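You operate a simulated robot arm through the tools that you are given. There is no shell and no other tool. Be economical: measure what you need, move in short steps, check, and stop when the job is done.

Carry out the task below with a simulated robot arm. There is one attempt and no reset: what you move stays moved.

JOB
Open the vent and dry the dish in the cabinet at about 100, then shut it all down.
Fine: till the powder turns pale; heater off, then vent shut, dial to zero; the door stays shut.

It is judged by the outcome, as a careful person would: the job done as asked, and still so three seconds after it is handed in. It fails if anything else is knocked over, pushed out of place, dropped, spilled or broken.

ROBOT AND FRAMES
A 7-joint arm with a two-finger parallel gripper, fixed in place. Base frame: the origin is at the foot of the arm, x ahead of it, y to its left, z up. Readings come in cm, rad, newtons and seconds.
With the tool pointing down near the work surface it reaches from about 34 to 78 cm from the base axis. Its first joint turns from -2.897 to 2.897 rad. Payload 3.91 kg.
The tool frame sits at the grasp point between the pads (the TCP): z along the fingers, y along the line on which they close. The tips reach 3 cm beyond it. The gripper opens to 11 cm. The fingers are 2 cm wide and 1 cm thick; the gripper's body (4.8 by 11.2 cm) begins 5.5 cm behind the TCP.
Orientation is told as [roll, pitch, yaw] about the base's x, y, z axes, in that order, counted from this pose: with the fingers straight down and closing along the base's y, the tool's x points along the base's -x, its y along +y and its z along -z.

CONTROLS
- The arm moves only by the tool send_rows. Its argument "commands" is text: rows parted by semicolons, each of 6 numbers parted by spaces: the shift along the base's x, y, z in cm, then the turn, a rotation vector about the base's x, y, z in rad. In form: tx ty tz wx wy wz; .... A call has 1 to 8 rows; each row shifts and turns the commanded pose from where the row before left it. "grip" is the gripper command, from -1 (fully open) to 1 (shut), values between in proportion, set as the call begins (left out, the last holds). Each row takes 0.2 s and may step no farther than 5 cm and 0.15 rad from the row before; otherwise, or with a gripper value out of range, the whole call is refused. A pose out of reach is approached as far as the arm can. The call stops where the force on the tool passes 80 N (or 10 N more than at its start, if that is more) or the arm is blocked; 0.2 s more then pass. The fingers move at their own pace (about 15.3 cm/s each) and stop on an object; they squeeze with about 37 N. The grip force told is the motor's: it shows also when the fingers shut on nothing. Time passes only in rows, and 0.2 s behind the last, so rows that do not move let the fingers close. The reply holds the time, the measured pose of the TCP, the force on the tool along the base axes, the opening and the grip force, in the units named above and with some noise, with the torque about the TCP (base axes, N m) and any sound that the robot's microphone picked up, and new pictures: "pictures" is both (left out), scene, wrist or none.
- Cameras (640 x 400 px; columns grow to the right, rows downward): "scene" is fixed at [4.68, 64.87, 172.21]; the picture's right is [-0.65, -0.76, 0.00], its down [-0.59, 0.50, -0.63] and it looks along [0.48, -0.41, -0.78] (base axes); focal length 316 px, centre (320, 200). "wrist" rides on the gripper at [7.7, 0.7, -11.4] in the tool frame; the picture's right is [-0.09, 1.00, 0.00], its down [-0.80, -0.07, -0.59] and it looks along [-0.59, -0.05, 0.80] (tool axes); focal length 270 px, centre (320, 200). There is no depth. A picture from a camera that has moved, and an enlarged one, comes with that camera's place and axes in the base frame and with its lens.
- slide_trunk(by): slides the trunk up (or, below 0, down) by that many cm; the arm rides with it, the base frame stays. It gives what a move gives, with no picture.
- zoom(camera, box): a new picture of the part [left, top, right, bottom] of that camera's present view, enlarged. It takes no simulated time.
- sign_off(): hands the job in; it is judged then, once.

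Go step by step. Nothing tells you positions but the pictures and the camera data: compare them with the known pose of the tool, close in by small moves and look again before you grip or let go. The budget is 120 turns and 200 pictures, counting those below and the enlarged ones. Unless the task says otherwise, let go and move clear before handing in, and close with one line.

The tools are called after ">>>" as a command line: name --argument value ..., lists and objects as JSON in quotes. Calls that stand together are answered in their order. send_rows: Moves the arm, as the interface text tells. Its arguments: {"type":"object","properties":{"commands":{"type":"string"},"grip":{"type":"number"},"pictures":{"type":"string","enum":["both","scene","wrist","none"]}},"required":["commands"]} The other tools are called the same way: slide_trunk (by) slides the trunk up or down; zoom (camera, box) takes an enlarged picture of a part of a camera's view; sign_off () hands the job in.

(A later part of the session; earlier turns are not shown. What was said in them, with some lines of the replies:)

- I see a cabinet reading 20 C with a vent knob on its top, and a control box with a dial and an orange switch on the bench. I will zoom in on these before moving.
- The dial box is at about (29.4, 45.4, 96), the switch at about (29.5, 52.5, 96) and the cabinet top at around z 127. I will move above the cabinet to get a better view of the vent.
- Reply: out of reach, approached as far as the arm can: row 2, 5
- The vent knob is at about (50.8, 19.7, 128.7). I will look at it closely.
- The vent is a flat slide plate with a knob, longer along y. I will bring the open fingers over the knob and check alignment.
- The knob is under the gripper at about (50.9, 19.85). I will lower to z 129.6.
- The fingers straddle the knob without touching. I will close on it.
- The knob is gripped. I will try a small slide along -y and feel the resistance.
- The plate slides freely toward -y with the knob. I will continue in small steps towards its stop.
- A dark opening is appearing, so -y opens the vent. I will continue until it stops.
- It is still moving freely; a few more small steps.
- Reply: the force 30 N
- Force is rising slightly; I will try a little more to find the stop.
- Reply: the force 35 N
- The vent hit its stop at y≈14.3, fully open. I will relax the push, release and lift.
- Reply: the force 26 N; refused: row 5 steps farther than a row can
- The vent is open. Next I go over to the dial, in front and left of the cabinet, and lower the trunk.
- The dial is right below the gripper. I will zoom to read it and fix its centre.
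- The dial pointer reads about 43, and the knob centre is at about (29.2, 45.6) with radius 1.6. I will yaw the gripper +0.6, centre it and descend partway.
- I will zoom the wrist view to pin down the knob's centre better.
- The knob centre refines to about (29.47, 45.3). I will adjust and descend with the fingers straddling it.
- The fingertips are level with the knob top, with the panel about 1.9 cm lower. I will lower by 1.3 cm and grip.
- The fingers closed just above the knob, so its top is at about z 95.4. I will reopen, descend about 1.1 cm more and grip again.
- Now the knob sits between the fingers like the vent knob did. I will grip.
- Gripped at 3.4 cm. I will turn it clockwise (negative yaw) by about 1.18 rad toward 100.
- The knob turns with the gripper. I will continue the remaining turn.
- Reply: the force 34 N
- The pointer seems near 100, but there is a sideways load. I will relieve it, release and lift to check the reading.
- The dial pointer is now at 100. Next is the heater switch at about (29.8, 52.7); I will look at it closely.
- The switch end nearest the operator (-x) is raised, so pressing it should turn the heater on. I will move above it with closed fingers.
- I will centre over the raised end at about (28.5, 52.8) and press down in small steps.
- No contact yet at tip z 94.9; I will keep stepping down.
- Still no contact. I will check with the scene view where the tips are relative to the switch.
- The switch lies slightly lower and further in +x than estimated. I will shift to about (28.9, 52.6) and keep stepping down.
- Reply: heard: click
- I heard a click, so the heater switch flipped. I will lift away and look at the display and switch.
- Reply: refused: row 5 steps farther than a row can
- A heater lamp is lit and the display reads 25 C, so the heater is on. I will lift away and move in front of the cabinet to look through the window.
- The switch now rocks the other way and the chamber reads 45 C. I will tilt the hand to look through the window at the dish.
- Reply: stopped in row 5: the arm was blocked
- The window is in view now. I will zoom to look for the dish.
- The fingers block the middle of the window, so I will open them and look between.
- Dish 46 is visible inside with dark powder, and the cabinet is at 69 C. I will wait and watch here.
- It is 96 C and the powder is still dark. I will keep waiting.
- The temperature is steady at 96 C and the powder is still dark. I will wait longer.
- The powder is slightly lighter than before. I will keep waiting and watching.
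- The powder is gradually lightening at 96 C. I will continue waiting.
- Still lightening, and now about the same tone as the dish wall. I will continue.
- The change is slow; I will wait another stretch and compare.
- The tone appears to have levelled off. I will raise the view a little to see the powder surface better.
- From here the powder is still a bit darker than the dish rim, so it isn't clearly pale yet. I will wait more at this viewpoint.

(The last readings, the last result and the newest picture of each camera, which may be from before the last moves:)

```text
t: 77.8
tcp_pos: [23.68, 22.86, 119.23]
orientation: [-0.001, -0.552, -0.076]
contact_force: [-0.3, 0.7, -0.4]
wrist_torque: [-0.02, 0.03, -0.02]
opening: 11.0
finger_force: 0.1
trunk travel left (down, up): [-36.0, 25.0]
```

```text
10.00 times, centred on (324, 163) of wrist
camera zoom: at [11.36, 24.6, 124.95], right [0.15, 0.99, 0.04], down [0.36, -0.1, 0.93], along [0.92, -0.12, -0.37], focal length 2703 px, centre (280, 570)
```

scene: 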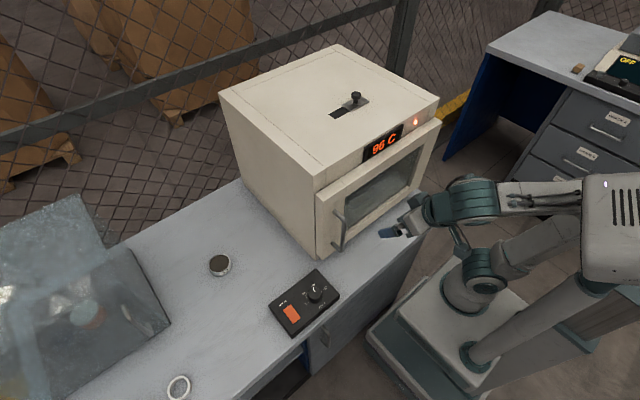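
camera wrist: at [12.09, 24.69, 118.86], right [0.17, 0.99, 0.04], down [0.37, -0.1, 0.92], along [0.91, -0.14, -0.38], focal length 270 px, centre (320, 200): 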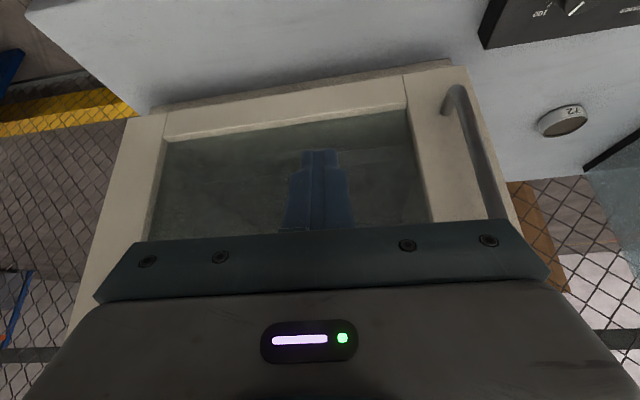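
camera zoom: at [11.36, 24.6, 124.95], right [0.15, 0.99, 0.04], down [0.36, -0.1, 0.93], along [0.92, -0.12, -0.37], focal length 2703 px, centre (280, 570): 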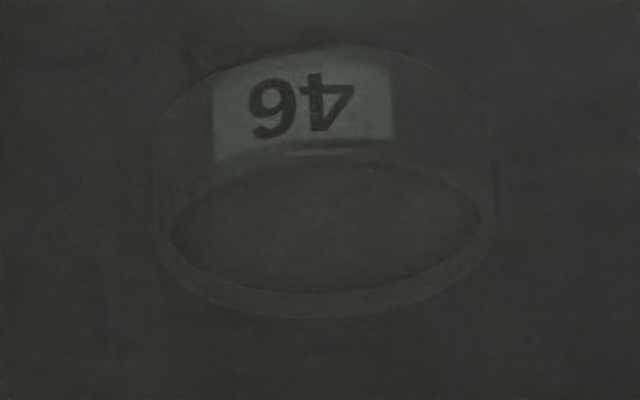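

Still not clearly pale. I will wait a longer stretch (about 14 s).

>>> send_rows --commands "0 0 0 0 0 0;0 0 0 0 0 0;0 0 0 0 0 0;0 0 0 0 0 0;0 0 0 0 0 0;0 0 0 0 0 0;0 0 0 0 0 0;0 0 0 0 0 0" --pictures "none"

>>> send_rows --commands "0 0 0 0 0 0;0 0 0 0 0 0;0 0 0 0 0 0;0 0 0 0 0 0;0 0 0 0 0 0;0 0 0 0 0 0;0 0 0 0 0 0;0 0 0 0 0 0" --pictures "none"

>>> send_rows --commands "0 0 0 0 0 0;0 0 0 0 0 0;0 0 0 0 0 0;0 0 0 0 0 0;0 0 0 0 0 0;0 0 0 0 0 0;0 0 0 0 0 0;0 0 0 0 0 0" --pictures "none"

>>> send_rows --commands "0 0 0 0 0 0;0 0 0 0 0 0;0 0 0 0 0 0;0 0 0 0 0 0;0 0 0 0 0 0;0 0 0 0 0 0;0 0 0 0 0 0;0 0 0 0 0 0" --pictures "none"

>>> zoom --camera "wrist" --box '[300, 143, 348, 183]'

>>> send_rows --commands "0 0 0 0 0 0;0 0 0 0 0 0;0 0 0 0 0 0;0 0 0 0 0 0;0 0 0 0 0 0;0 0 0 0 0 0;0 0 0 0 0 0;0 0 0 0 0 0" --pictures "none"

>>> send_rows --commands "0 0 0 0 0 0;0 0 0 0 0 0;0 0 0 0 0 0;0 0 0 0 0 0;0 0 0 0 0 0;0 0 0 0 0 0;0 0 0 0 0 0;0 0 0 0 0 0" --pictures "none"

>>> send_rows --commands "0 0 0 0 0 0;0 0 0 0 0 0;0 0 0 0 0 0;0 0 0 0 0 0;0 0 0 0 0 0;0 0 0 0 0 0;0 0 0 0 0 0;0 0 0 0 0 0" --pictures "wrist"

>>> zoom --camera "wrist" --box '[300, 143, 348, 183]'

```text
t: 79.6
tcp_pos: [23.64, 22.86, 119.25]
orientation: [-0.002, -0.551, -0.073]
contact_force: [0.2, -0.9, 0.8]
wrist_torque: [0.03, -0.03, 0.04]
opening: 11.03
finger_force: 0.1
trunk travel left (down, up): [-36.0, 25.0]
```

```text
t: 81.4
tcp_pos: [23.69, 22.92, 119.31]
orientation: [-0.003, -0.553, -0.078]
contact_force: [0.4, 0.6, 0.4]
wrist_torque: [0.0, -0.01, 0.01]
opening: 11.01
finger_force: 0.0
trunk travel left (down, up): [-36.0, 25.0]
```

```text
t: 83.2
tcp_pos: [23.68, 22.9, 119.35]
orientation: [-0.002, -0.554, -0.075]
contact_force: [-0.1, -0.9, -0.2]
wrist_torque: [0.02, 0.02, -0.03]
opening: 11.01
finger_force: 0.1
trunk travel left (down, up): [-36.0, 25.0]
```

```text
t: 85.0
tcp_pos: [23.78, 22.8, 119.31]
orientation: [-0.002, -0.552, -0.077]
contact_force: [-0.2, 0.6, 0.0]
wrist_torque: [0.02, -0.01, 0.03]
opening: 11.01
finger_force: 0.0
trunk travel left (down, up): [-36.0, 25.0]
```

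```text
10.00 times, centred on (324, 163) of wrist
camera zoom: at [11.32, 24.6, 124.97], right [0.15, 0.99, 0.04], down [0.36, -0.1, 0.93], along [0.92, -0.12, -0.37], focal length 2703 px, centre (280, 570)
```

zoom: 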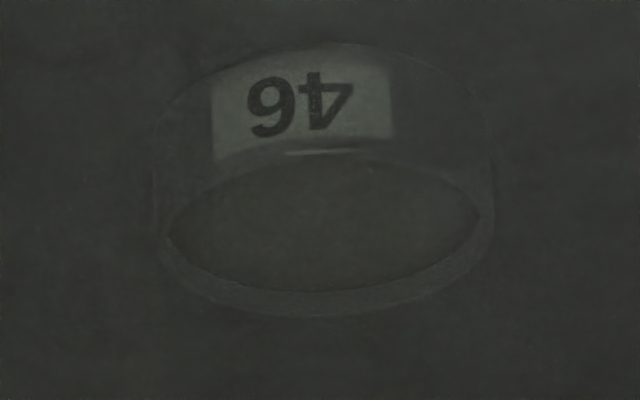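

```text
t: 86.8
tcp_pos: [23.69, 22.92, 119.37]
orientation: [-0.003, -0.553, -0.077]
contact_force: [0.6, -0.2, -0.2]
wrist_torque: [0.04, 0.02, 0.01]
opening: 11.02
finger_force: 0.0
trunk travel left (down, up): [-36.0, 25.0]
```

```text
t: 88.6
tcp_pos: [23.58, 22.9, 119.35]
orientation: [-0.001, -0.552, -0.076]
contact_force: [-0.4, -0.7, 0.2]
wrist_torque: [0.03, -0.01, 0.0]
opening: 11.03
finger_force: 0.0
trunk travel left (down, up): [-36.0, 25.0]
```

```text
t: 90.4
tcp_pos: [23.7, 22.96, 119.29]
orientation: [-0.002, -0.554, -0.078]
contact_force: [0.1, 0.5, 0.2]
wrist_torque: [0.04, 0.01, 0.03]
opening: 10.99
finger_force: 0.1
trunk travel left (down, up): [-36.0, 25.0]
camera wrist: at [11.31, 24.59, 124.97], right [0.15, 0.99, 0.05], down [0.36, -0.1, 0.93], along [0.92, -0.12, -0.37], focal length 270 px, centre (320, 200)
```

wrist: 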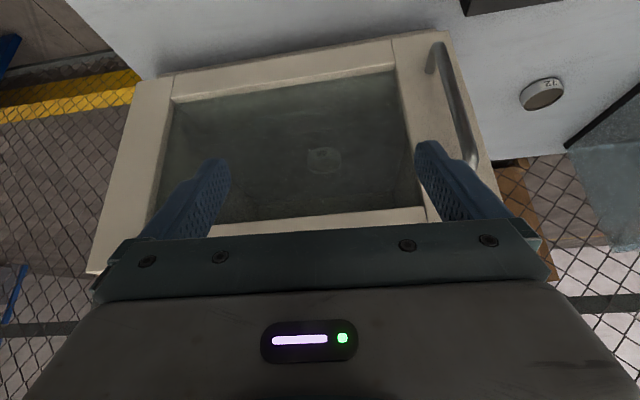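

```text
10.00 times, centred on (324, 163) of wrist
camera zoom: at [11.31, 24.59, 124.97], right [0.15, 0.99, 0.05], down [0.36, -0.1, 0.93], along [0.92, -0.12, -0.37], focal length 2703 px, centre (280, 570)
```

zoom: 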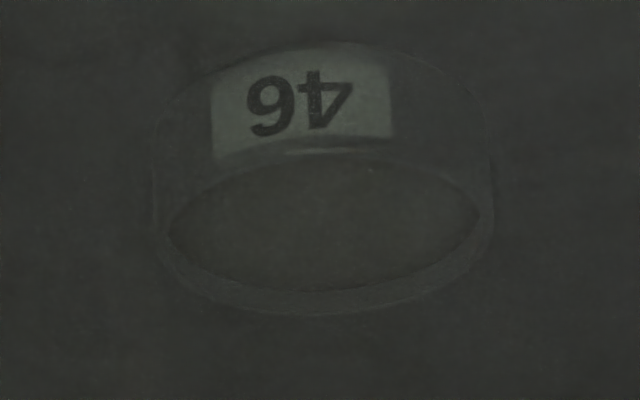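

The powder has lightened from clearly darker than the dish to matching it, and has not changed for about 30 s, so I take it as pale and dry. Now I shut down, heater first: untilt and go back above the switch.

>>> send_rows --commands "-1 2.5 0 0 0.138 0.02;-0.5 4 0 0 0.138 0.02;0 4 0 0 0.138 0.02;0 4 0 0 0.138 0.02;1 4 -1 0 0 0;2 4 -1 0 0 0;3 3.7 -1 0 0 0;2 3.5 -1 0 0 0" --grip 1 --pictures "none"

>>> slide_trunk --by -6

>>> send_rows --commands "0 0 0 0 0 0"

```text
t: 92.2
tcp_pos: [29.7, 52.63, 115.25]
orientation: [-0.019, -0.003, 0.009]
contact_force: [-0.4, 0.6, 0.0]
wrist_torque: [-0.03, -0.01, -0.01]
opening: 0.0
finger_force: 37.0
out of reach, approached as far as the arm can: row 8
trunk travel left (down, up): [-36.0, 25.0]
```

```text
t: 93.2
tcp_pos: [29.88, 52.38, 109.26]
orientation: [-0.015, -0.003, 0.005]
contact_force: [-0.4, -0.5, 1.3]
wrist_torque: [0.03, 0.02, 0.0]
opening: 0.0
finger_force: 37.3
trunk travel left (down, up): [-30.0, 31.0]
```

```text
t: 93.6
tcp_pos: [29.85, 52.55, 109.22]
orientation: [-0.015, -0.001, 0.005]
contact_force: [0.0, 0.6, 0.8]
wrist_torque: [-0.02, -0.02, -0.03]
opening: 0.02
finger_force: 37.1
trunk travel left (down, up): [-30.0, 31.0]
camera wrist: at [22.28, 53.26, 120.66], right [0.08, 1.0, -0.02], down [0.8, -0.06, 0.6], along [0.59, -0.06, -0.8], focal length 270 px, centre (320, 200)
```

scene: 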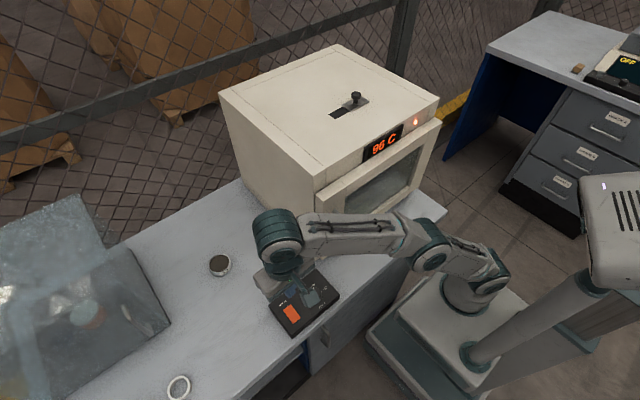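
wrist: 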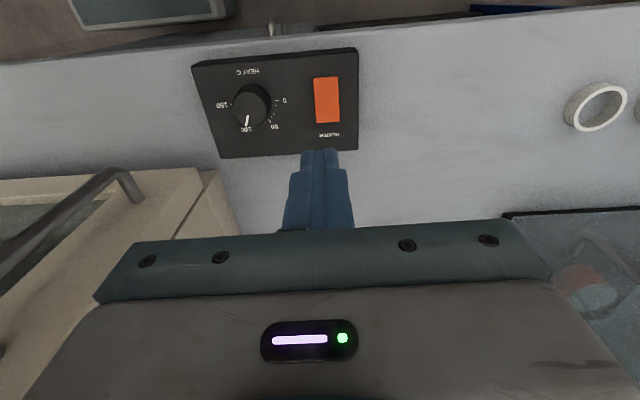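

I will go over the far (+x) end of the switch and press there.

>>> send_rows --commands "1.7 0.1 -4 0.015 0 0;0 0 -4 0 0 0;0 0 -3 0 0 0;0 0 -0.4 0 0 0;0 0 -0.3 0 0 0;0 0 -0.3 0 0 0" --pictures "wrist"

>>> zoom --camera "wrist" --box '[270, 110, 370, 190]'

```text
t: 95.0
tcp_pos: [31.57, 52.5, 97.39]
orientation: [-0.002, -0.002, 0.005]
contact_force: [-0.8, 1.3, 1.2]
wrist_torque: [0.0, 0.0, -0.01]
opening: 0.0
finger_force: 37.3
trunk travel left (down, up): [-30.0, 31.0]
camera wrist: at [24.04, 53.27, 108.68], right [0.08, 1.0, 0.0], down [0.8, -0.07, 0.6], along [0.59, -0.05, -0.8], focal length 270 px, centre (320, 200)
```

wrist: 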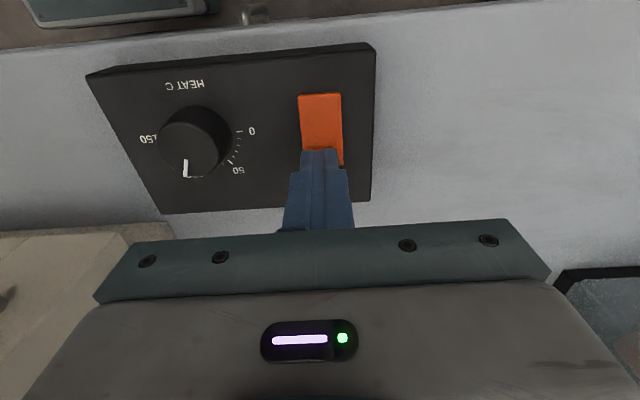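

```text
5.00 times, centred on (320, 150) of wrist
camera zoom: at [24.04, 53.27, 108.68], right [0.08, 1.0, 0.0], down [0.8, -0.07, 0.6], along [0.59, -0.05, -0.8], focal length 1351 px, centre (320, 450)
```

zoom: 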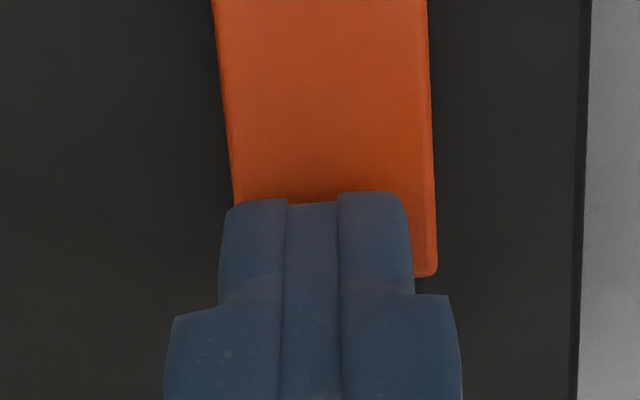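

The finger sits over the far end; I will press further in small steps.

>>> send_rows --commands "0 0.15 -0.2 0 0 0;0 0 -0.2 0 0 0;0 0 -0.2 0 0 0;0 0 0 0 0 0" --pictures "scene"

```text
t: 96.0
tcp_pos: [31.66, 52.65, 96.89]
orientation: [0.006, -0.005, 0.006]
contact_force: [7.5, 8.3, 23.5]
wrist_torque: [0.23, 0.02, -0.17]
opening: 0.0
finger_force: 36.9
trunk travel left (down, up): [-30.0, 31.0]
heard: click
```

scene: 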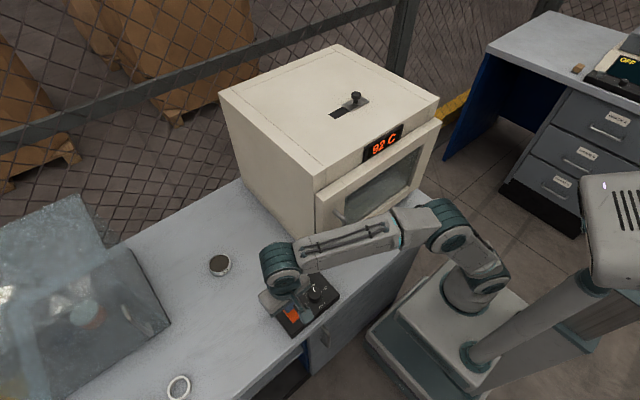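

Click heard, lamp off and temperature falling (92 C), so the heater is off. Next is the vent: lift, raise the trunk and go over the cabinet.

>>> send_rows --commands "0 0 3 0 0 0;0 0 4.5 0 0 0;-1 -3 3 0 0 0;-1 -4 2 0 0 0;0 0 3 0 0 0;0 0 0 0 0 0" --grip 0 --pictures "none"

>>> slide_trunk --by 25

>>> send_rows --commands "3 -4 0 0 0 0;3 -4 0 0 0 0;3 -4 0 0 0 0;3 -4 0 0 0 0;3 -4 0 0 0 0;3 -4 0 0 0 0;3 -4 0 0 0 0;0 -3 0 0 0 0"

>>> zoom --camera "scene" --box '[268, 260, 348, 340]'

```text
t: 97.4
tcp_pos: [29.55, 45.57, 111.76]
orientation: [-0.002, -0.001, 0.007]
contact_force: [-0.1, 0.9, -0.8]
wrist_torque: [0.0, 0.01, -0.01]
opening: 5.51
finger_force: 0.1
trunk travel left (down, up): [-30.0, 31.0]
```

```text
t: 100.0
tcp_pos: [29.51, 45.51, 136.85]
orientation: [-0.002, -0.002, 0.006]
contact_force: [-0.2, -0.5, -0.4]
wrist_torque: [-0.01, 0.0, 0.01]
opening: 5.49
finger_force: 0.0
trunk travel left (down, up): [-55.0, 6.0]
```

```text
t: 101.8
tcp_pos: [50.46, 14.62, 136.93]
orientation: [0.001, -0.001, 0.004]
contact_force: [-0.7, -0.5, -0.5]
wrist_torque: [-0.01, 0.03, 0.02]
opening: 5.51
finger_force: 0.1
trunk travel left (down, up): [-55.0, 6.0]
camera wrist: at [42.77, 15.29, 148.28], right [0.08, 1.0, 0.0], down [0.8, -0.07, 0.6], along [0.59, -0.05, -0.8], focal length 270 px, centre (320, 200)
```

scene: 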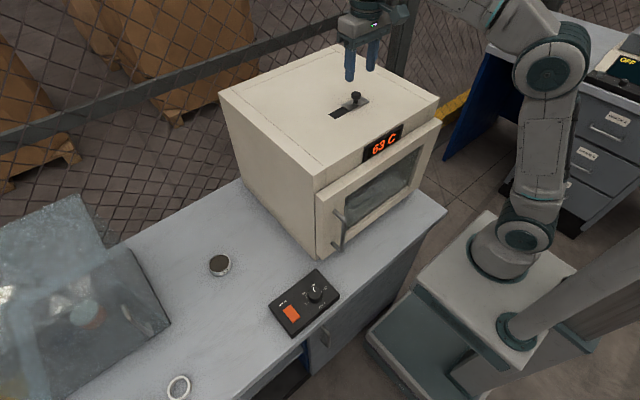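
wrist: 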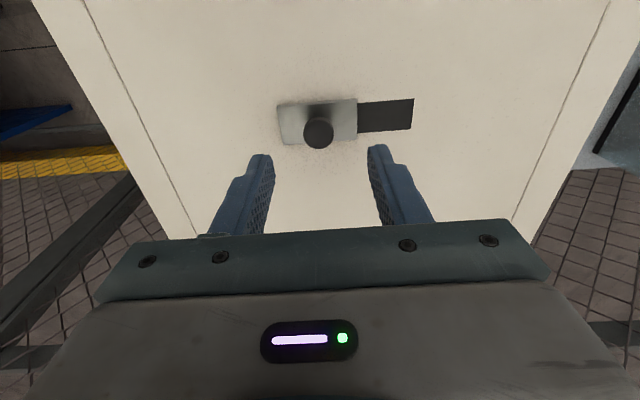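

```text
5.00 times, centred on (308, 300) of scene
camera zoom: at [4.68, 64.87, 172.21], right [-0.65, -0.76, 0.0], down [-0.59, 0.5, -0.63], along [0.48, -0.41, -0.78], focal length 1579 px, centre (380, -300)
```

zoom: 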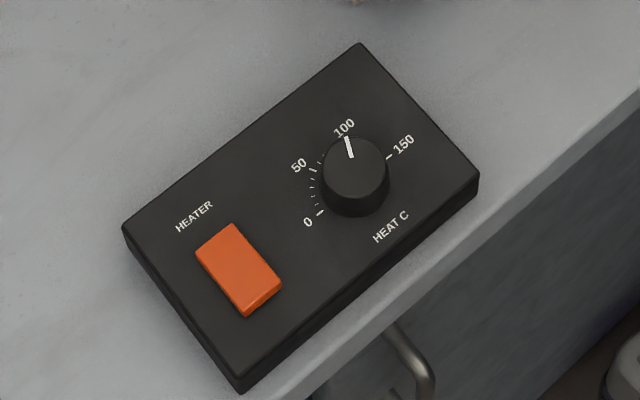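

Heater switch is off. I will descend on the vent knob at (50.9, 14.3) and grip it.

>>> send_rows --commands "0.4 -0.3 -3 0 0 0;0 0 -2.5 0 0 0;0 0 -1.55 0 0 0;0 0 0 0 0 0" --pictures "wrist"

>>> send_rows --commands "0 0 0 0 0 0;0 0 0 0 0 0;0 0 0 0 0 0" --grip 1 --pictures "none"

```text
t: 102.8
tcp_pos: [51.24, 14.21, 129.72]
orientation: [-0.003, -0.002, 0.006]
contact_force: [-0.4, -0.9, 0.0]
wrist_torque: [-0.02, 0.01, 0.05]
opening: 5.5
finger_force: 0.0
trunk travel left (down, up): [-55.0, 6.0]
camera wrist: at [43.52, 14.78, 141.11], right [0.08, 1.0, 0.0], down [0.8, -0.07, 0.6], along [0.59, -0.05, -0.8], focal length 270 px, centre (320, 200)
```

wrist: 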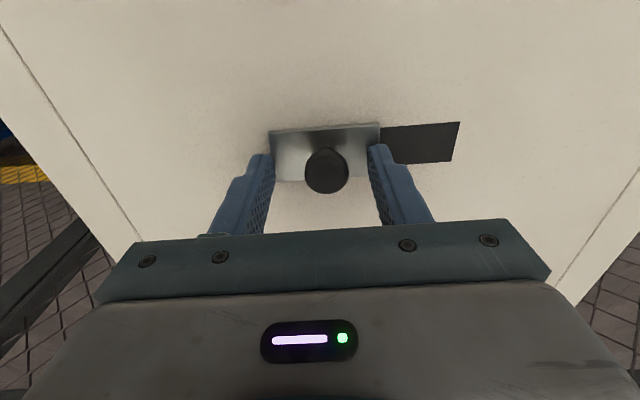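

```text
t: 103.6
tcp_pos: [51.18, 14.21, 129.61]
orientation: [-0.001, -0.002, 0.007]
contact_force: [1.1, 6.8, -0.7]
wrist_torque: [0.17, -0.21, 0.02]
opening: 2.31
finger_force: 45.0
trunk travel left (down, up): [-55.0, 6.0]
```

Gripped. I will slide it back toward +y about 5 cm, then approach the closed stop gently.

>>> send_rows --commands "0 0.7 0 0 0 0;0 0.7 0 0 0 0;0 0.7 0 0 0 0;0 0.7 0 0 0 0;0 0.7 0 0 0 0;0 0.7 0 0 0 0;0 0.7 0 0 0 0;0 0 0 0 0 0" --pictures "none"

>>> send_rows --commands "0 0.3 0 0 0 0;0 0.3 0 0 0 0;0 0.3 0 0 0 0;0 0.2 0 0 0 0;0 0 0 0 0 0" --pictures "wrist"

```text
t: 105.4
tcp_pos: [51.13, 19.21, 129.69]
orientation: [-0.002, -0.002, 0.006]
contact_force: [6.1, 1.1, -4.3]
wrist_torque: [-0.02, -0.73, 0.0]
opening: 2.28
finger_force: 45.2
trunk travel left (down, up): [-55.0, 6.0]
```

```text
t: 106.6
tcp_pos: [51.31, 19.83, 129.82]
orientation: [-0.002, 0.0, 0.004]
contact_force: [6.2, -14.4, -3.7]
wrist_torque: [-0.27, 0.18, -0.14]
opening: 2.26
finger_force: 44.7
trunk travel left (down, up): [-55.0, 6.0]
camera wrist: at [43.53, 20.54, 141.12], right [0.08, 1.0, 0.0], down [0.8, -0.07, 0.6], along [0.59, -0.05, -0.8], focal length 270 px, centre (320, 200)
```

wrist: 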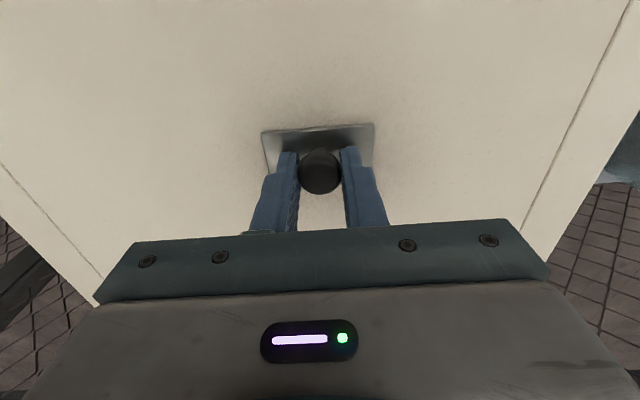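

The vent is shut at its original stop (y≈19.8). I will release, lift, and return to the dial.

>>> send_rows --commands "0 -0.2 0 0 0 0;0 0 0 0 0 0" --pictures "none"

>>> send_rows --commands "0 0 0 0 0 0;0 0 0 0 0 0;0 0 3 0 0 0;0 0 4 0 0 0;-3 4 0 0 0 0;-3 4 0 0 0 0;-3 4 0 0 0 0;-3 4 0 0 0 0" --grip 0 --pictures "none"

>>> send_rows --commands "-3 3 0 0 0 0;-3 3 0 0 0 0;-3 3 0 0 0 0;-0.8 0.9 0 0 0 0;0 0 0 0 0 0" --pictures "scene"

>>> zoom --camera "scene" --box '[308, 85, 372, 125]'

```text
t: 107.2
tcp_pos: [51.2, 19.75, 129.66]
orientation: [0.0, -0.002, 0.007]
contact_force: [9.3, -10.1, -5.1]
wrist_torque: [-0.13, -0.37, 0.17]
opening: 2.3
finger_force: 45.1
trunk travel left (down, up): [-55.0, 6.0]
```

```text
t: 109.0
tcp_pos: [38.92, 35.79, 136.83]
orientation: [-0.002, -0.001, 0.007]
contact_force: [-0.6, -0.5, 0.3]
wrist_torque: [-0.01, 0.0, 0.01]
opening: 5.5
finger_force: 0.0
trunk travel left (down, up): [-55.0, 6.0]
```

```text
t: 110.2
tcp_pos: [29.38, 45.86, 136.93]
orientation: [-0.002, -0.001, 0.007]
contact_force: [-0.4, 0.5, 0.5]
wrist_torque: [0.02, 0.03, -0.03]
opening: 5.52
finger_force: 0.0
trunk travel left (down, up): [-55.0, 6.0]
```

scene: 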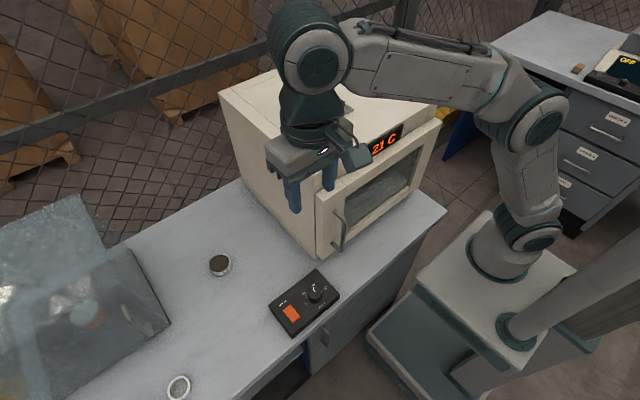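

```text
10.00 times, centred on (340, 105) of scene
camera zoom: at [4.68, 64.87, 172.21], right [-0.65, -0.76, 0.0], down [-0.59, 0.5, -0.63], along [0.48, -0.41, -0.78], focal length 3159 px, centre (120, 1150)
```

zoom: 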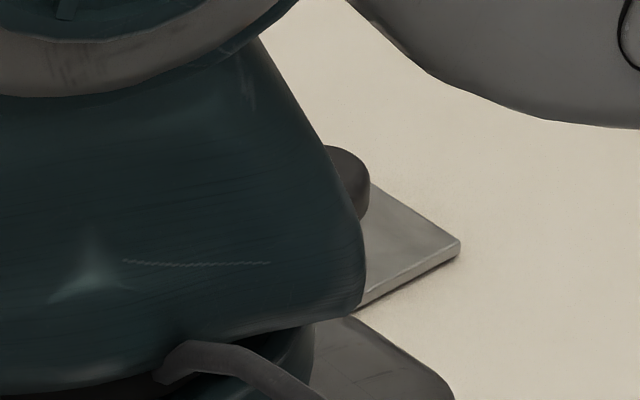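

The vent plate is back in its original spot and the cabinet is at 21 C. I estimate the dial centre at (29.9, 45.5); next I lower the trunk, pre-rotate the gripper by -1.0 rad and look.

>>> slide_trunk --by -25

>>> send_rows --commands "0.5 -0.4 -1 0 0 -0.144;0 0 -1 0 0 -0.144;0 0 -1 0 0 -0.144;0 0 -1 0 0 -0.144;0 0 -1 0 0 -0.144;0 0 -1 0 0 -0.144;0 0 -1 0 0 -0.143;0 0 0 0 0 0" --pictures "wrist"

>>> zoom --camera "wrist" --box '[220, 50, 420, 175]'

```text
t: 112.7
tcp_pos: [29.48, 45.9, 112.01]
orientation: [-0.003, -0.002, 0.008]
contact_force: [0.3, 0.4, 0.3]
wrist_torque: [-0.01, 0.0, 0.0]
opening: 5.51
finger_force: 0.0
trunk travel left (down, up): [-30.0, 31.0]
```

```text
t: 114.5
tcp_pos: [29.86, 45.46, 104.81]
orientation: [-0.001, -0.001, -1.003]
contact_force: [-0.3, -0.7, 1.0]
wrist_torque: [0.0, 0.0, -0.03]
opening: 5.52
finger_force: 0.1
trunk travel left (down, up): [-30.0, 31.0]
camera wrist: at [26.34, 52.38, 116.28], right [0.89, 0.46, 0.0], down [0.37, -0.71, 0.6], along [0.27, -0.53, -0.8], focal length 270 px, centre (320, 200)
```

wrist: 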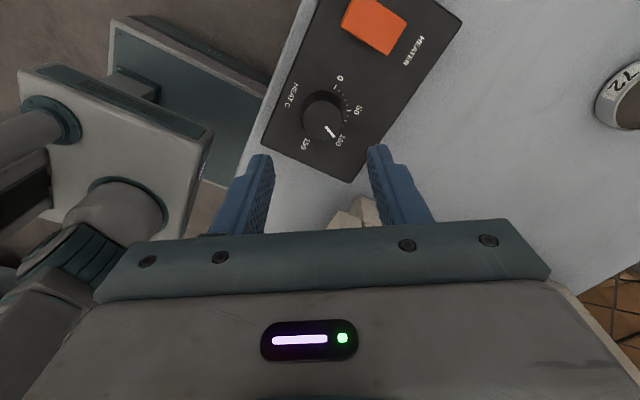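

```text
3.20 times, centred on (320, 112) of wrist
camera zoom: at [26.34, 52.38, 116.28], right [0.89, 0.46, 0.0], down [0.37, -0.71, 0.6], along [0.27, -0.53, -0.8], focal length 865 px, centre (320, 480)
```

zoom: 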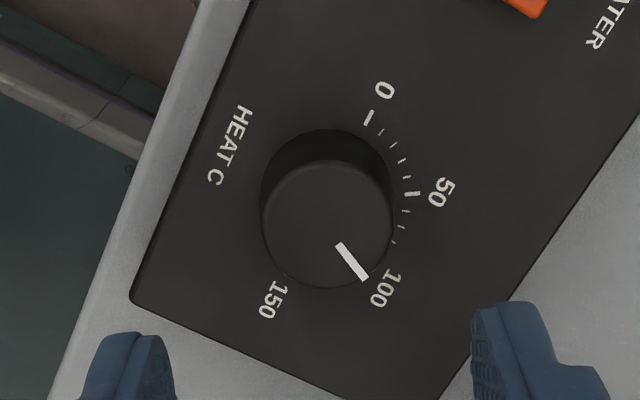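

The knob is well centred between the fingers. I will descend to TCP z 97.2.

>>> send_rows --commands "0 0 -3 0 0 0;0 0 -2.5 0 0 0;0 0 -1.2 0 0 0;0 0 -0.9 0 0 0;0 0 0 0 0 0" --pictures "wrist"

>>> send_rows --commands "0 0 0 0 0 0;0 0 0 0 0 0;0 0 0 0 0 0" --grip 1 --pictures "none"

```text
t: 115.7
tcp_pos: [29.94, 45.55, 97.15]
orientation: [-0.001, -0.001, -1.002]
contact_force: [0.6, -0.5, -0.4]
wrist_torque: [-0.02, 0.03, 0.02]
opening: 5.5
finger_force: 0.0
trunk travel left (down, up): [-30.0, 31.0]
camera wrist: at [26.43, 52.45, 108.55], right [0.89, 0.46, 0.0], down [0.37, -0.71, 0.6], along [0.28, -0.53, -0.8], focal length 270 px, centre (320, 200)
```

wrist: 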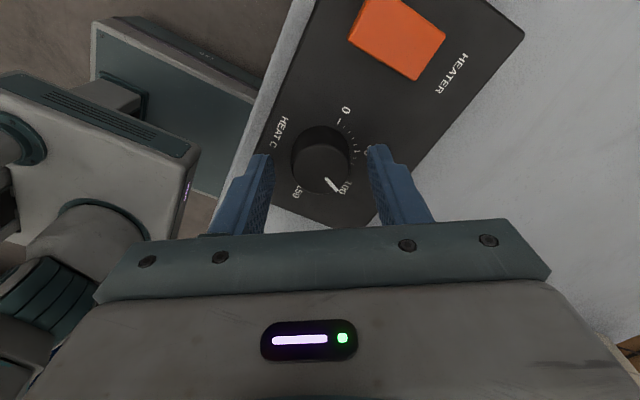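

```text
t: 116.5
tcp_pos: [29.97, 45.53, 97.13]
orientation: [-0.001, -0.001, -1.002]
contact_force: [2.2, 1.0, -2.2]
wrist_torque: [0.12, -0.15, -0.05]
opening: 3.39
finger_force: 44.9
trunk travel left (down, up): [-30.0, 31.0]
```

Gripped cleanly. I will turn it counter-clockwise (+yaw) toward zero.

>>> send_rows --commands "0 0 0 0 0 0.145;0 0 0 0 0 0.145;0 0 0 0 0 0.145;0 0 0 0 0 0.145;0 0 0 0 0 0.145;0 0 0 0 0 0.145;0 0 0 0 0 0.145;0 0 0 0 0 0.145" --pictures "none"

>>> send_rows --commands "0 0 0 0 0 0.145;0 0 0 0 0 0.145;0 0 0 0 0 0.145;0 0 0 0 0 0.145;0 0 0 0 0 0.145;0 0 0 0 0 0.1;0 0 0 0 0 0" --pictures "wrist"

```text
t: 118.3
tcp_pos: [29.92, 45.51, 97.18]
orientation: [-0.002, 0.001, 0.163]
contact_force: [-3.7, -9.7, -25.7]
wrist_torque: [-0.15, -0.15, 0.0]
opening: 3.39
finger_force: 44.8
trunk travel left (down, up): [-30.0, 31.0]
```

```text
t: 119.9
tcp_pos: [30.01, 45.44, 97.22]
orientation: [-0.001, 0.001, 0.987]
contact_force: [-2.4, -11.7, -24.9]
wrist_torque: [-0.45, 0.0, 0.03]
opening: 3.37
finger_force: 45.3
trunk travel left (down, up): [-30.0, 31.0]
camera wrist: at [25.22, 39.47, 108.64], right [-0.78, 0.62, 0.0], down [0.5, 0.63, 0.59], along [0.37, 0.46, -0.8], focal length 270 px, centre (320, 200)
```

wrist: 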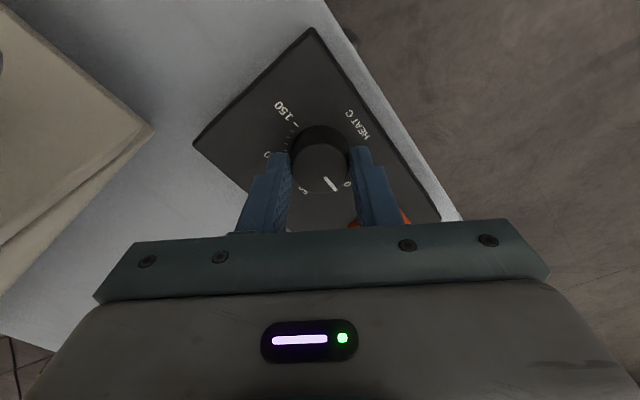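

Nearly at zero. A little more turn, watching for the stop.

>>> send_rows --commands "0 0 0.1 0 0 0.05;0 0 0 0 0 0.05;0 0 0 0 0 0" --pictures "wrist"

>>> zoom --camera "wrist" --box '[240, 110, 400, 220]'

```text
t: 120.7
tcp_pos: [30.01, 45.52, 97.27]
orientation: [-0.003, -0.002, 1.082]
contact_force: [2.6, -7.6, -20.6]
wrist_torque: [-0.1, -0.2, -0.03]
opening: 3.31
finger_force: 45.2
trunk travel left (down, up): [-30.0, 31.0]
camera wrist: at [25.86, 39.03, 108.74], right [-0.84, 0.54, 0.0], down [0.44, 0.67, 0.6], along [0.32, 0.5, -0.8], focal length 270 px, centre (320, 200)
```

wrist: 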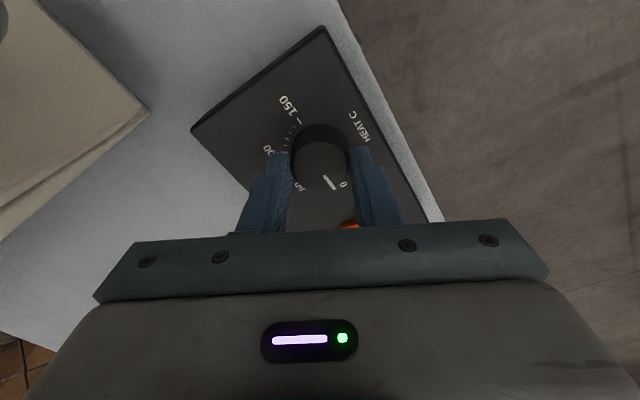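

```text
3.64 times, centred on (320, 165) of wrist
camera zoom: at [25.86, 39.03, 108.74], right [-0.84, 0.54, 0.0], down [0.44, 0.67, 0.6], along [0.32, 0.5, -0.8], focal length 983 px, centre (320, 327)
```

zoom: 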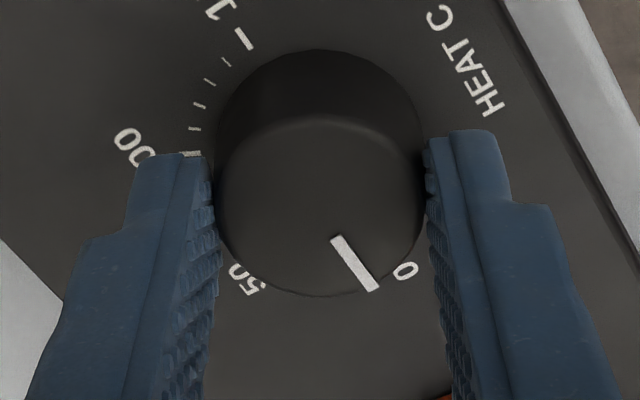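

The pointer looks aligned with the 0 tick. I will release, lift, and check.

>>> send_rows --commands "0 0 0 0 0 0;0 0 0 0 0 0;0 0 3 0 0 0;0 0 3 0 0 0;0 0 2 0 0 0;0 0 0 0 0 0" --grip 0 --pictures "wrist"

>>> zoom --camera "wrist" --box '[240, 50, 400, 160]'

```text
t: 122.1
tcp_pos: [30.09, 45.45, 105.4]
orientation: [-0.002, -0.003, 1.083]
contact_force: [1.0, -0.6, -0.2]
wrist_torque: [-0.01, 0.03, -0.01]
opening: 5.5
finger_force: 0.0
trunk travel left (down, up): [-30.0, 31.0]
camera wrist: at [25.88, 39.06, 116.82], right [-0.84, 0.54, 0.0], down [0.44, 0.67, 0.6], along [0.32, 0.5, -0.8], focal length 270 px, centre (320, 200)
```

wrist: 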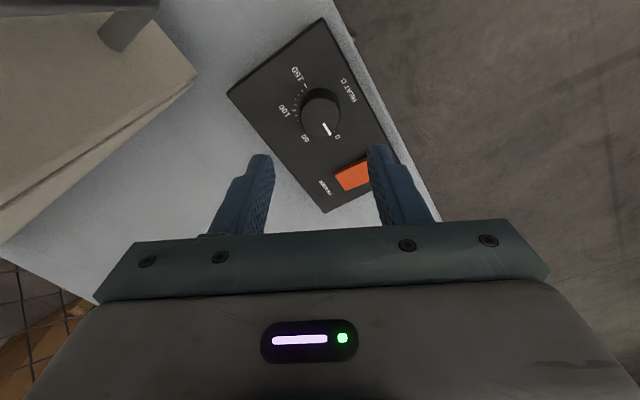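

```text
3.64 times, centred on (320, 105) of wrist
camera zoom: at [25.88, 39.06, 116.82], right [-0.84, 0.54, 0.0], down [0.44, 0.67, 0.6], along [0.32, 0.5, -0.8], focal length 983 px, centre (320, 546)
```

zoom: 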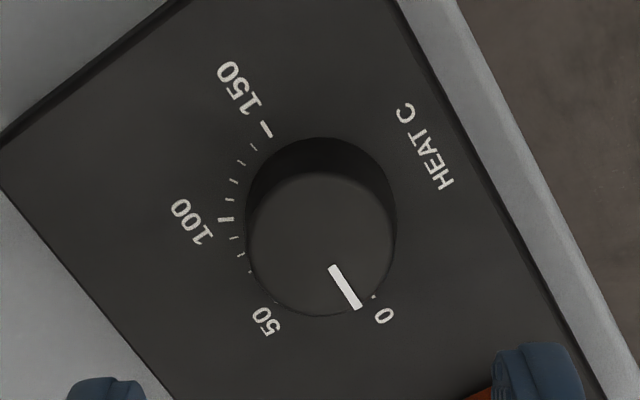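

The pointer lines up with 0. I will move the arm clear and do a final check.

>>> send_rows --commands "0 0 3 0 0 -0.147;-1 -1 3 0 0 -0.147;-2 -2 2 0 0 -0.147;-2 -3 2 0 0 -0.147;-2 -3 2 0 0 -0.147;-1 -3 0 0 0 -0.147;0 -3 0 0 0 -0.147;0 0 0 0 0 0" --pictures "scene"

>>> zoom --camera "scene" --box '[268, 260, 348, 340]'

>>> zoom --camera "scene" --box '[300, 80, 450, 240]'

```text
t: 123.9
tcp_pos: [21.61, 30.57, 117.47]
orientation: [0.0, -0.002, 0.055]
contact_force: [0.9, 0.1, 0.1]
wrist_torque: [0.01, 0.0, 0.02]
opening: 5.48
finger_force: 0.0
trunk travel left (down, up): [-30.0, 31.0]
```

scene: 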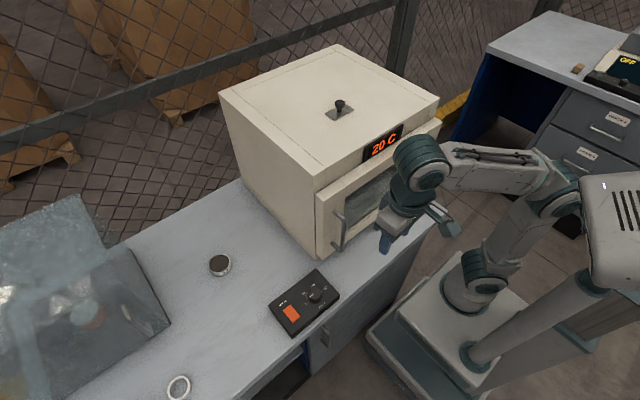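

```text
5.00 times, centred on (308, 300) of scene
camera zoom: at [4.68, 64.87, 172.21], right [-0.65, -0.76, 0.0], down [-0.59, 0.5, -0.63], along [0.48, -0.41, -0.78], focal length 1579 px, centre (380, -300)
```

zoom: 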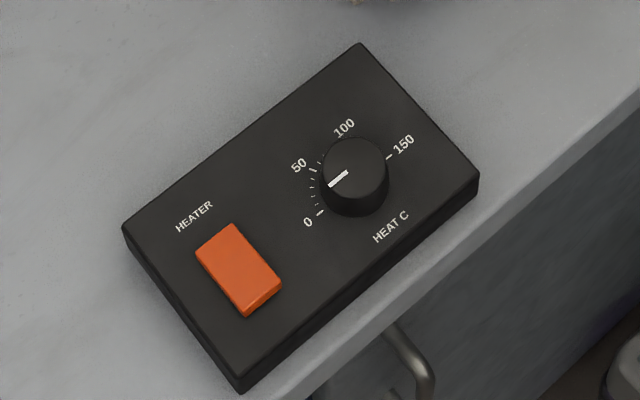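

```text
2.50 times, centred on (375, 160) of scene
camera zoom: at [4.68, 64.87, 172.21], right [-0.65, -0.76, 0.0], down [-0.59, 0.5, -0.63], along [0.48, -0.41, -0.78], focal length 790 px, centre (182, 300)
```

zoom: 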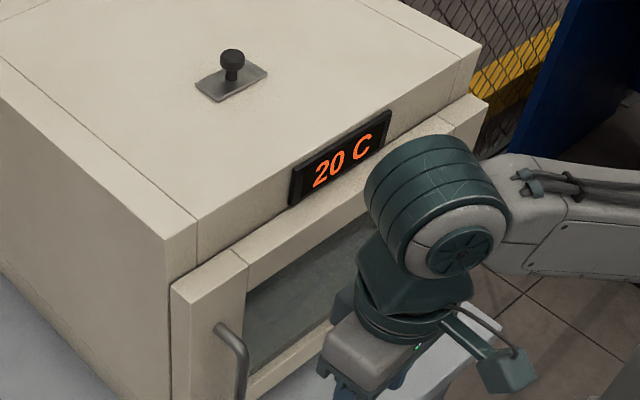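

All controls look right: heater off, vent shut, dial at 0, cabinet 20 C. I will take one more look at the powder through the window before handing in.

>>> send_rows --commands "0 -2 0 0 -0.14 -0.05;0 -2 0 0 -0.14 0;0.5 -2 0 0 -0.14 0;0.5 -2 0 0 -0.12 0;1 0 0 0 0 0;1 0 0 0 0 0" --grip -1 --pictures "wrist"

```text
t: 125.3
tcp_pos: [26.58, 21.94, 116.6]
orientation: [-0.02, -0.507, -0.02]
contact_force: [-0.1, -0.3, 0.9]
wrist_torque: [0.02, 0.04, 0.02]
opening: 10.99
finger_force: 0.1
trunk travel left (down, up): [-30.0, 31.0]
camera wrist: at [14.26, 23.19, 122.73], right [0.11, 0.99, 0.02], down [0.41, -0.07, 0.91], along [0.91, -0.09, -0.41], focal length 270 px, centre (320, 200)
```

wrist: 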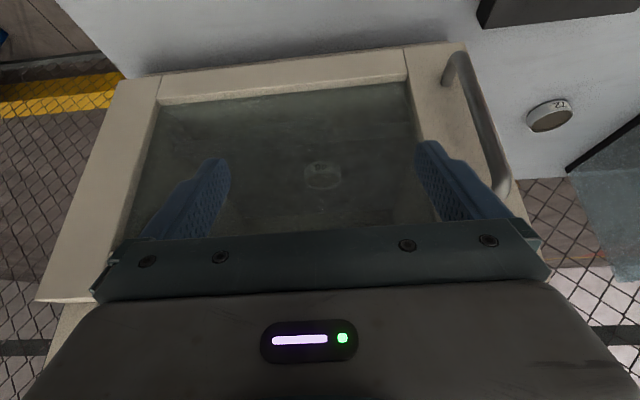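

>>> zoom --camera "wrist" --box '[290, 150, 354, 200]'

>>> zoom --camera "wrist" --box '[250, 120, 410, 220]'

```text
8.00 times, centred on (322, 175) of wrist
camera zoom: at [14.26, 23.19, 122.73], right [0.11, 0.99, 0.02], down [0.41, -0.07, 0.91], along [0.91, -0.09, -0.41], focal length 2162 px, centre (304, 400)
```

zoom: 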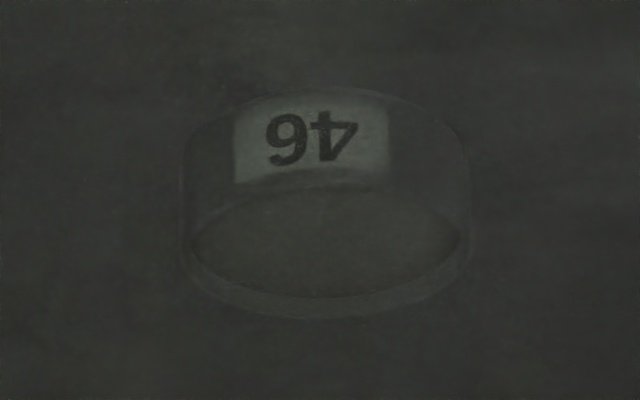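

```text
4.00 times, centred on (330, 170) of wrist
camera zoom: at [14.26, 23.19, 122.73], right [0.11, 0.99, 0.02], down [0.41, -0.07, 0.91], along [0.91, -0.09, -0.41], focal length 1081 px, centre (280, 320)
```

zoom: 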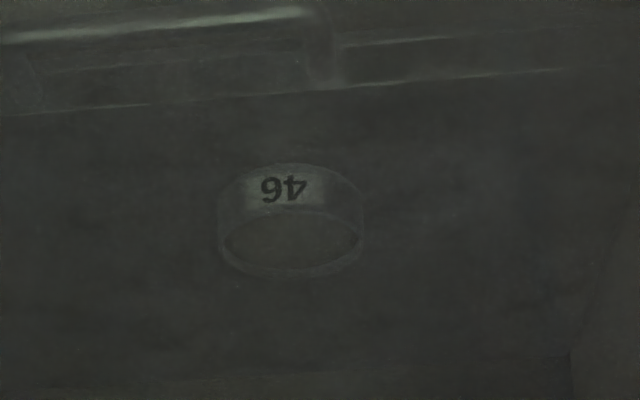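

The powder is evenly light and much paler than at the start, the door is shut and the cabinet is cool. I will back off a little and hand in.

>>> send_rows --commands "-2 0 0 0 0.1 0;-2 0 0 0 0.1 0;0 0 0 0 0 0" --pictures "scene"

```text
t: 126.3
tcp_pos: [23.24, 21.79, 115.98]
orientation: [-0.029, -0.286, -0.031]
contact_force: [0.5, 0.0, -0.3]
wrist_torque: [0.02, 0.0, 0.01]
opening: 11.01
finger_force: 0.1
trunk travel left (down, up): [-30.0, 31.0]
stopped in row 3: the arm was blocked; the commanded pose is now the measured one
```

scene: 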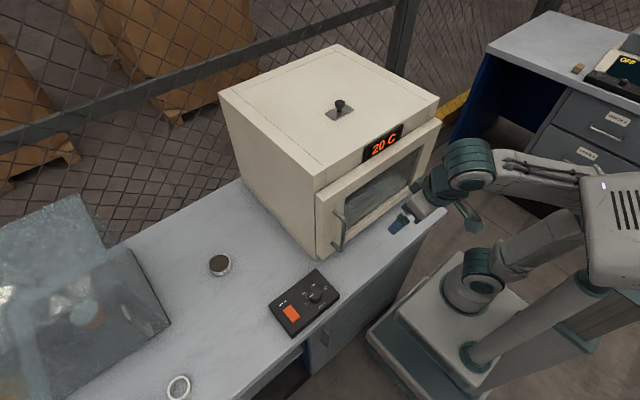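

Everything is in its final state and the arm is clear, so I am handing in.

>>> sign_off

```text
The job is handed in.
```

I opened the vent and dried dish 46 at about 96 C, then switched the heater off, shut the vent and turned the dial to zero. I kept the door shut. I judged the powder pale through the dim window: it went from clearly darker than the dish to about the same shade and stayed there for roughly 30 s.
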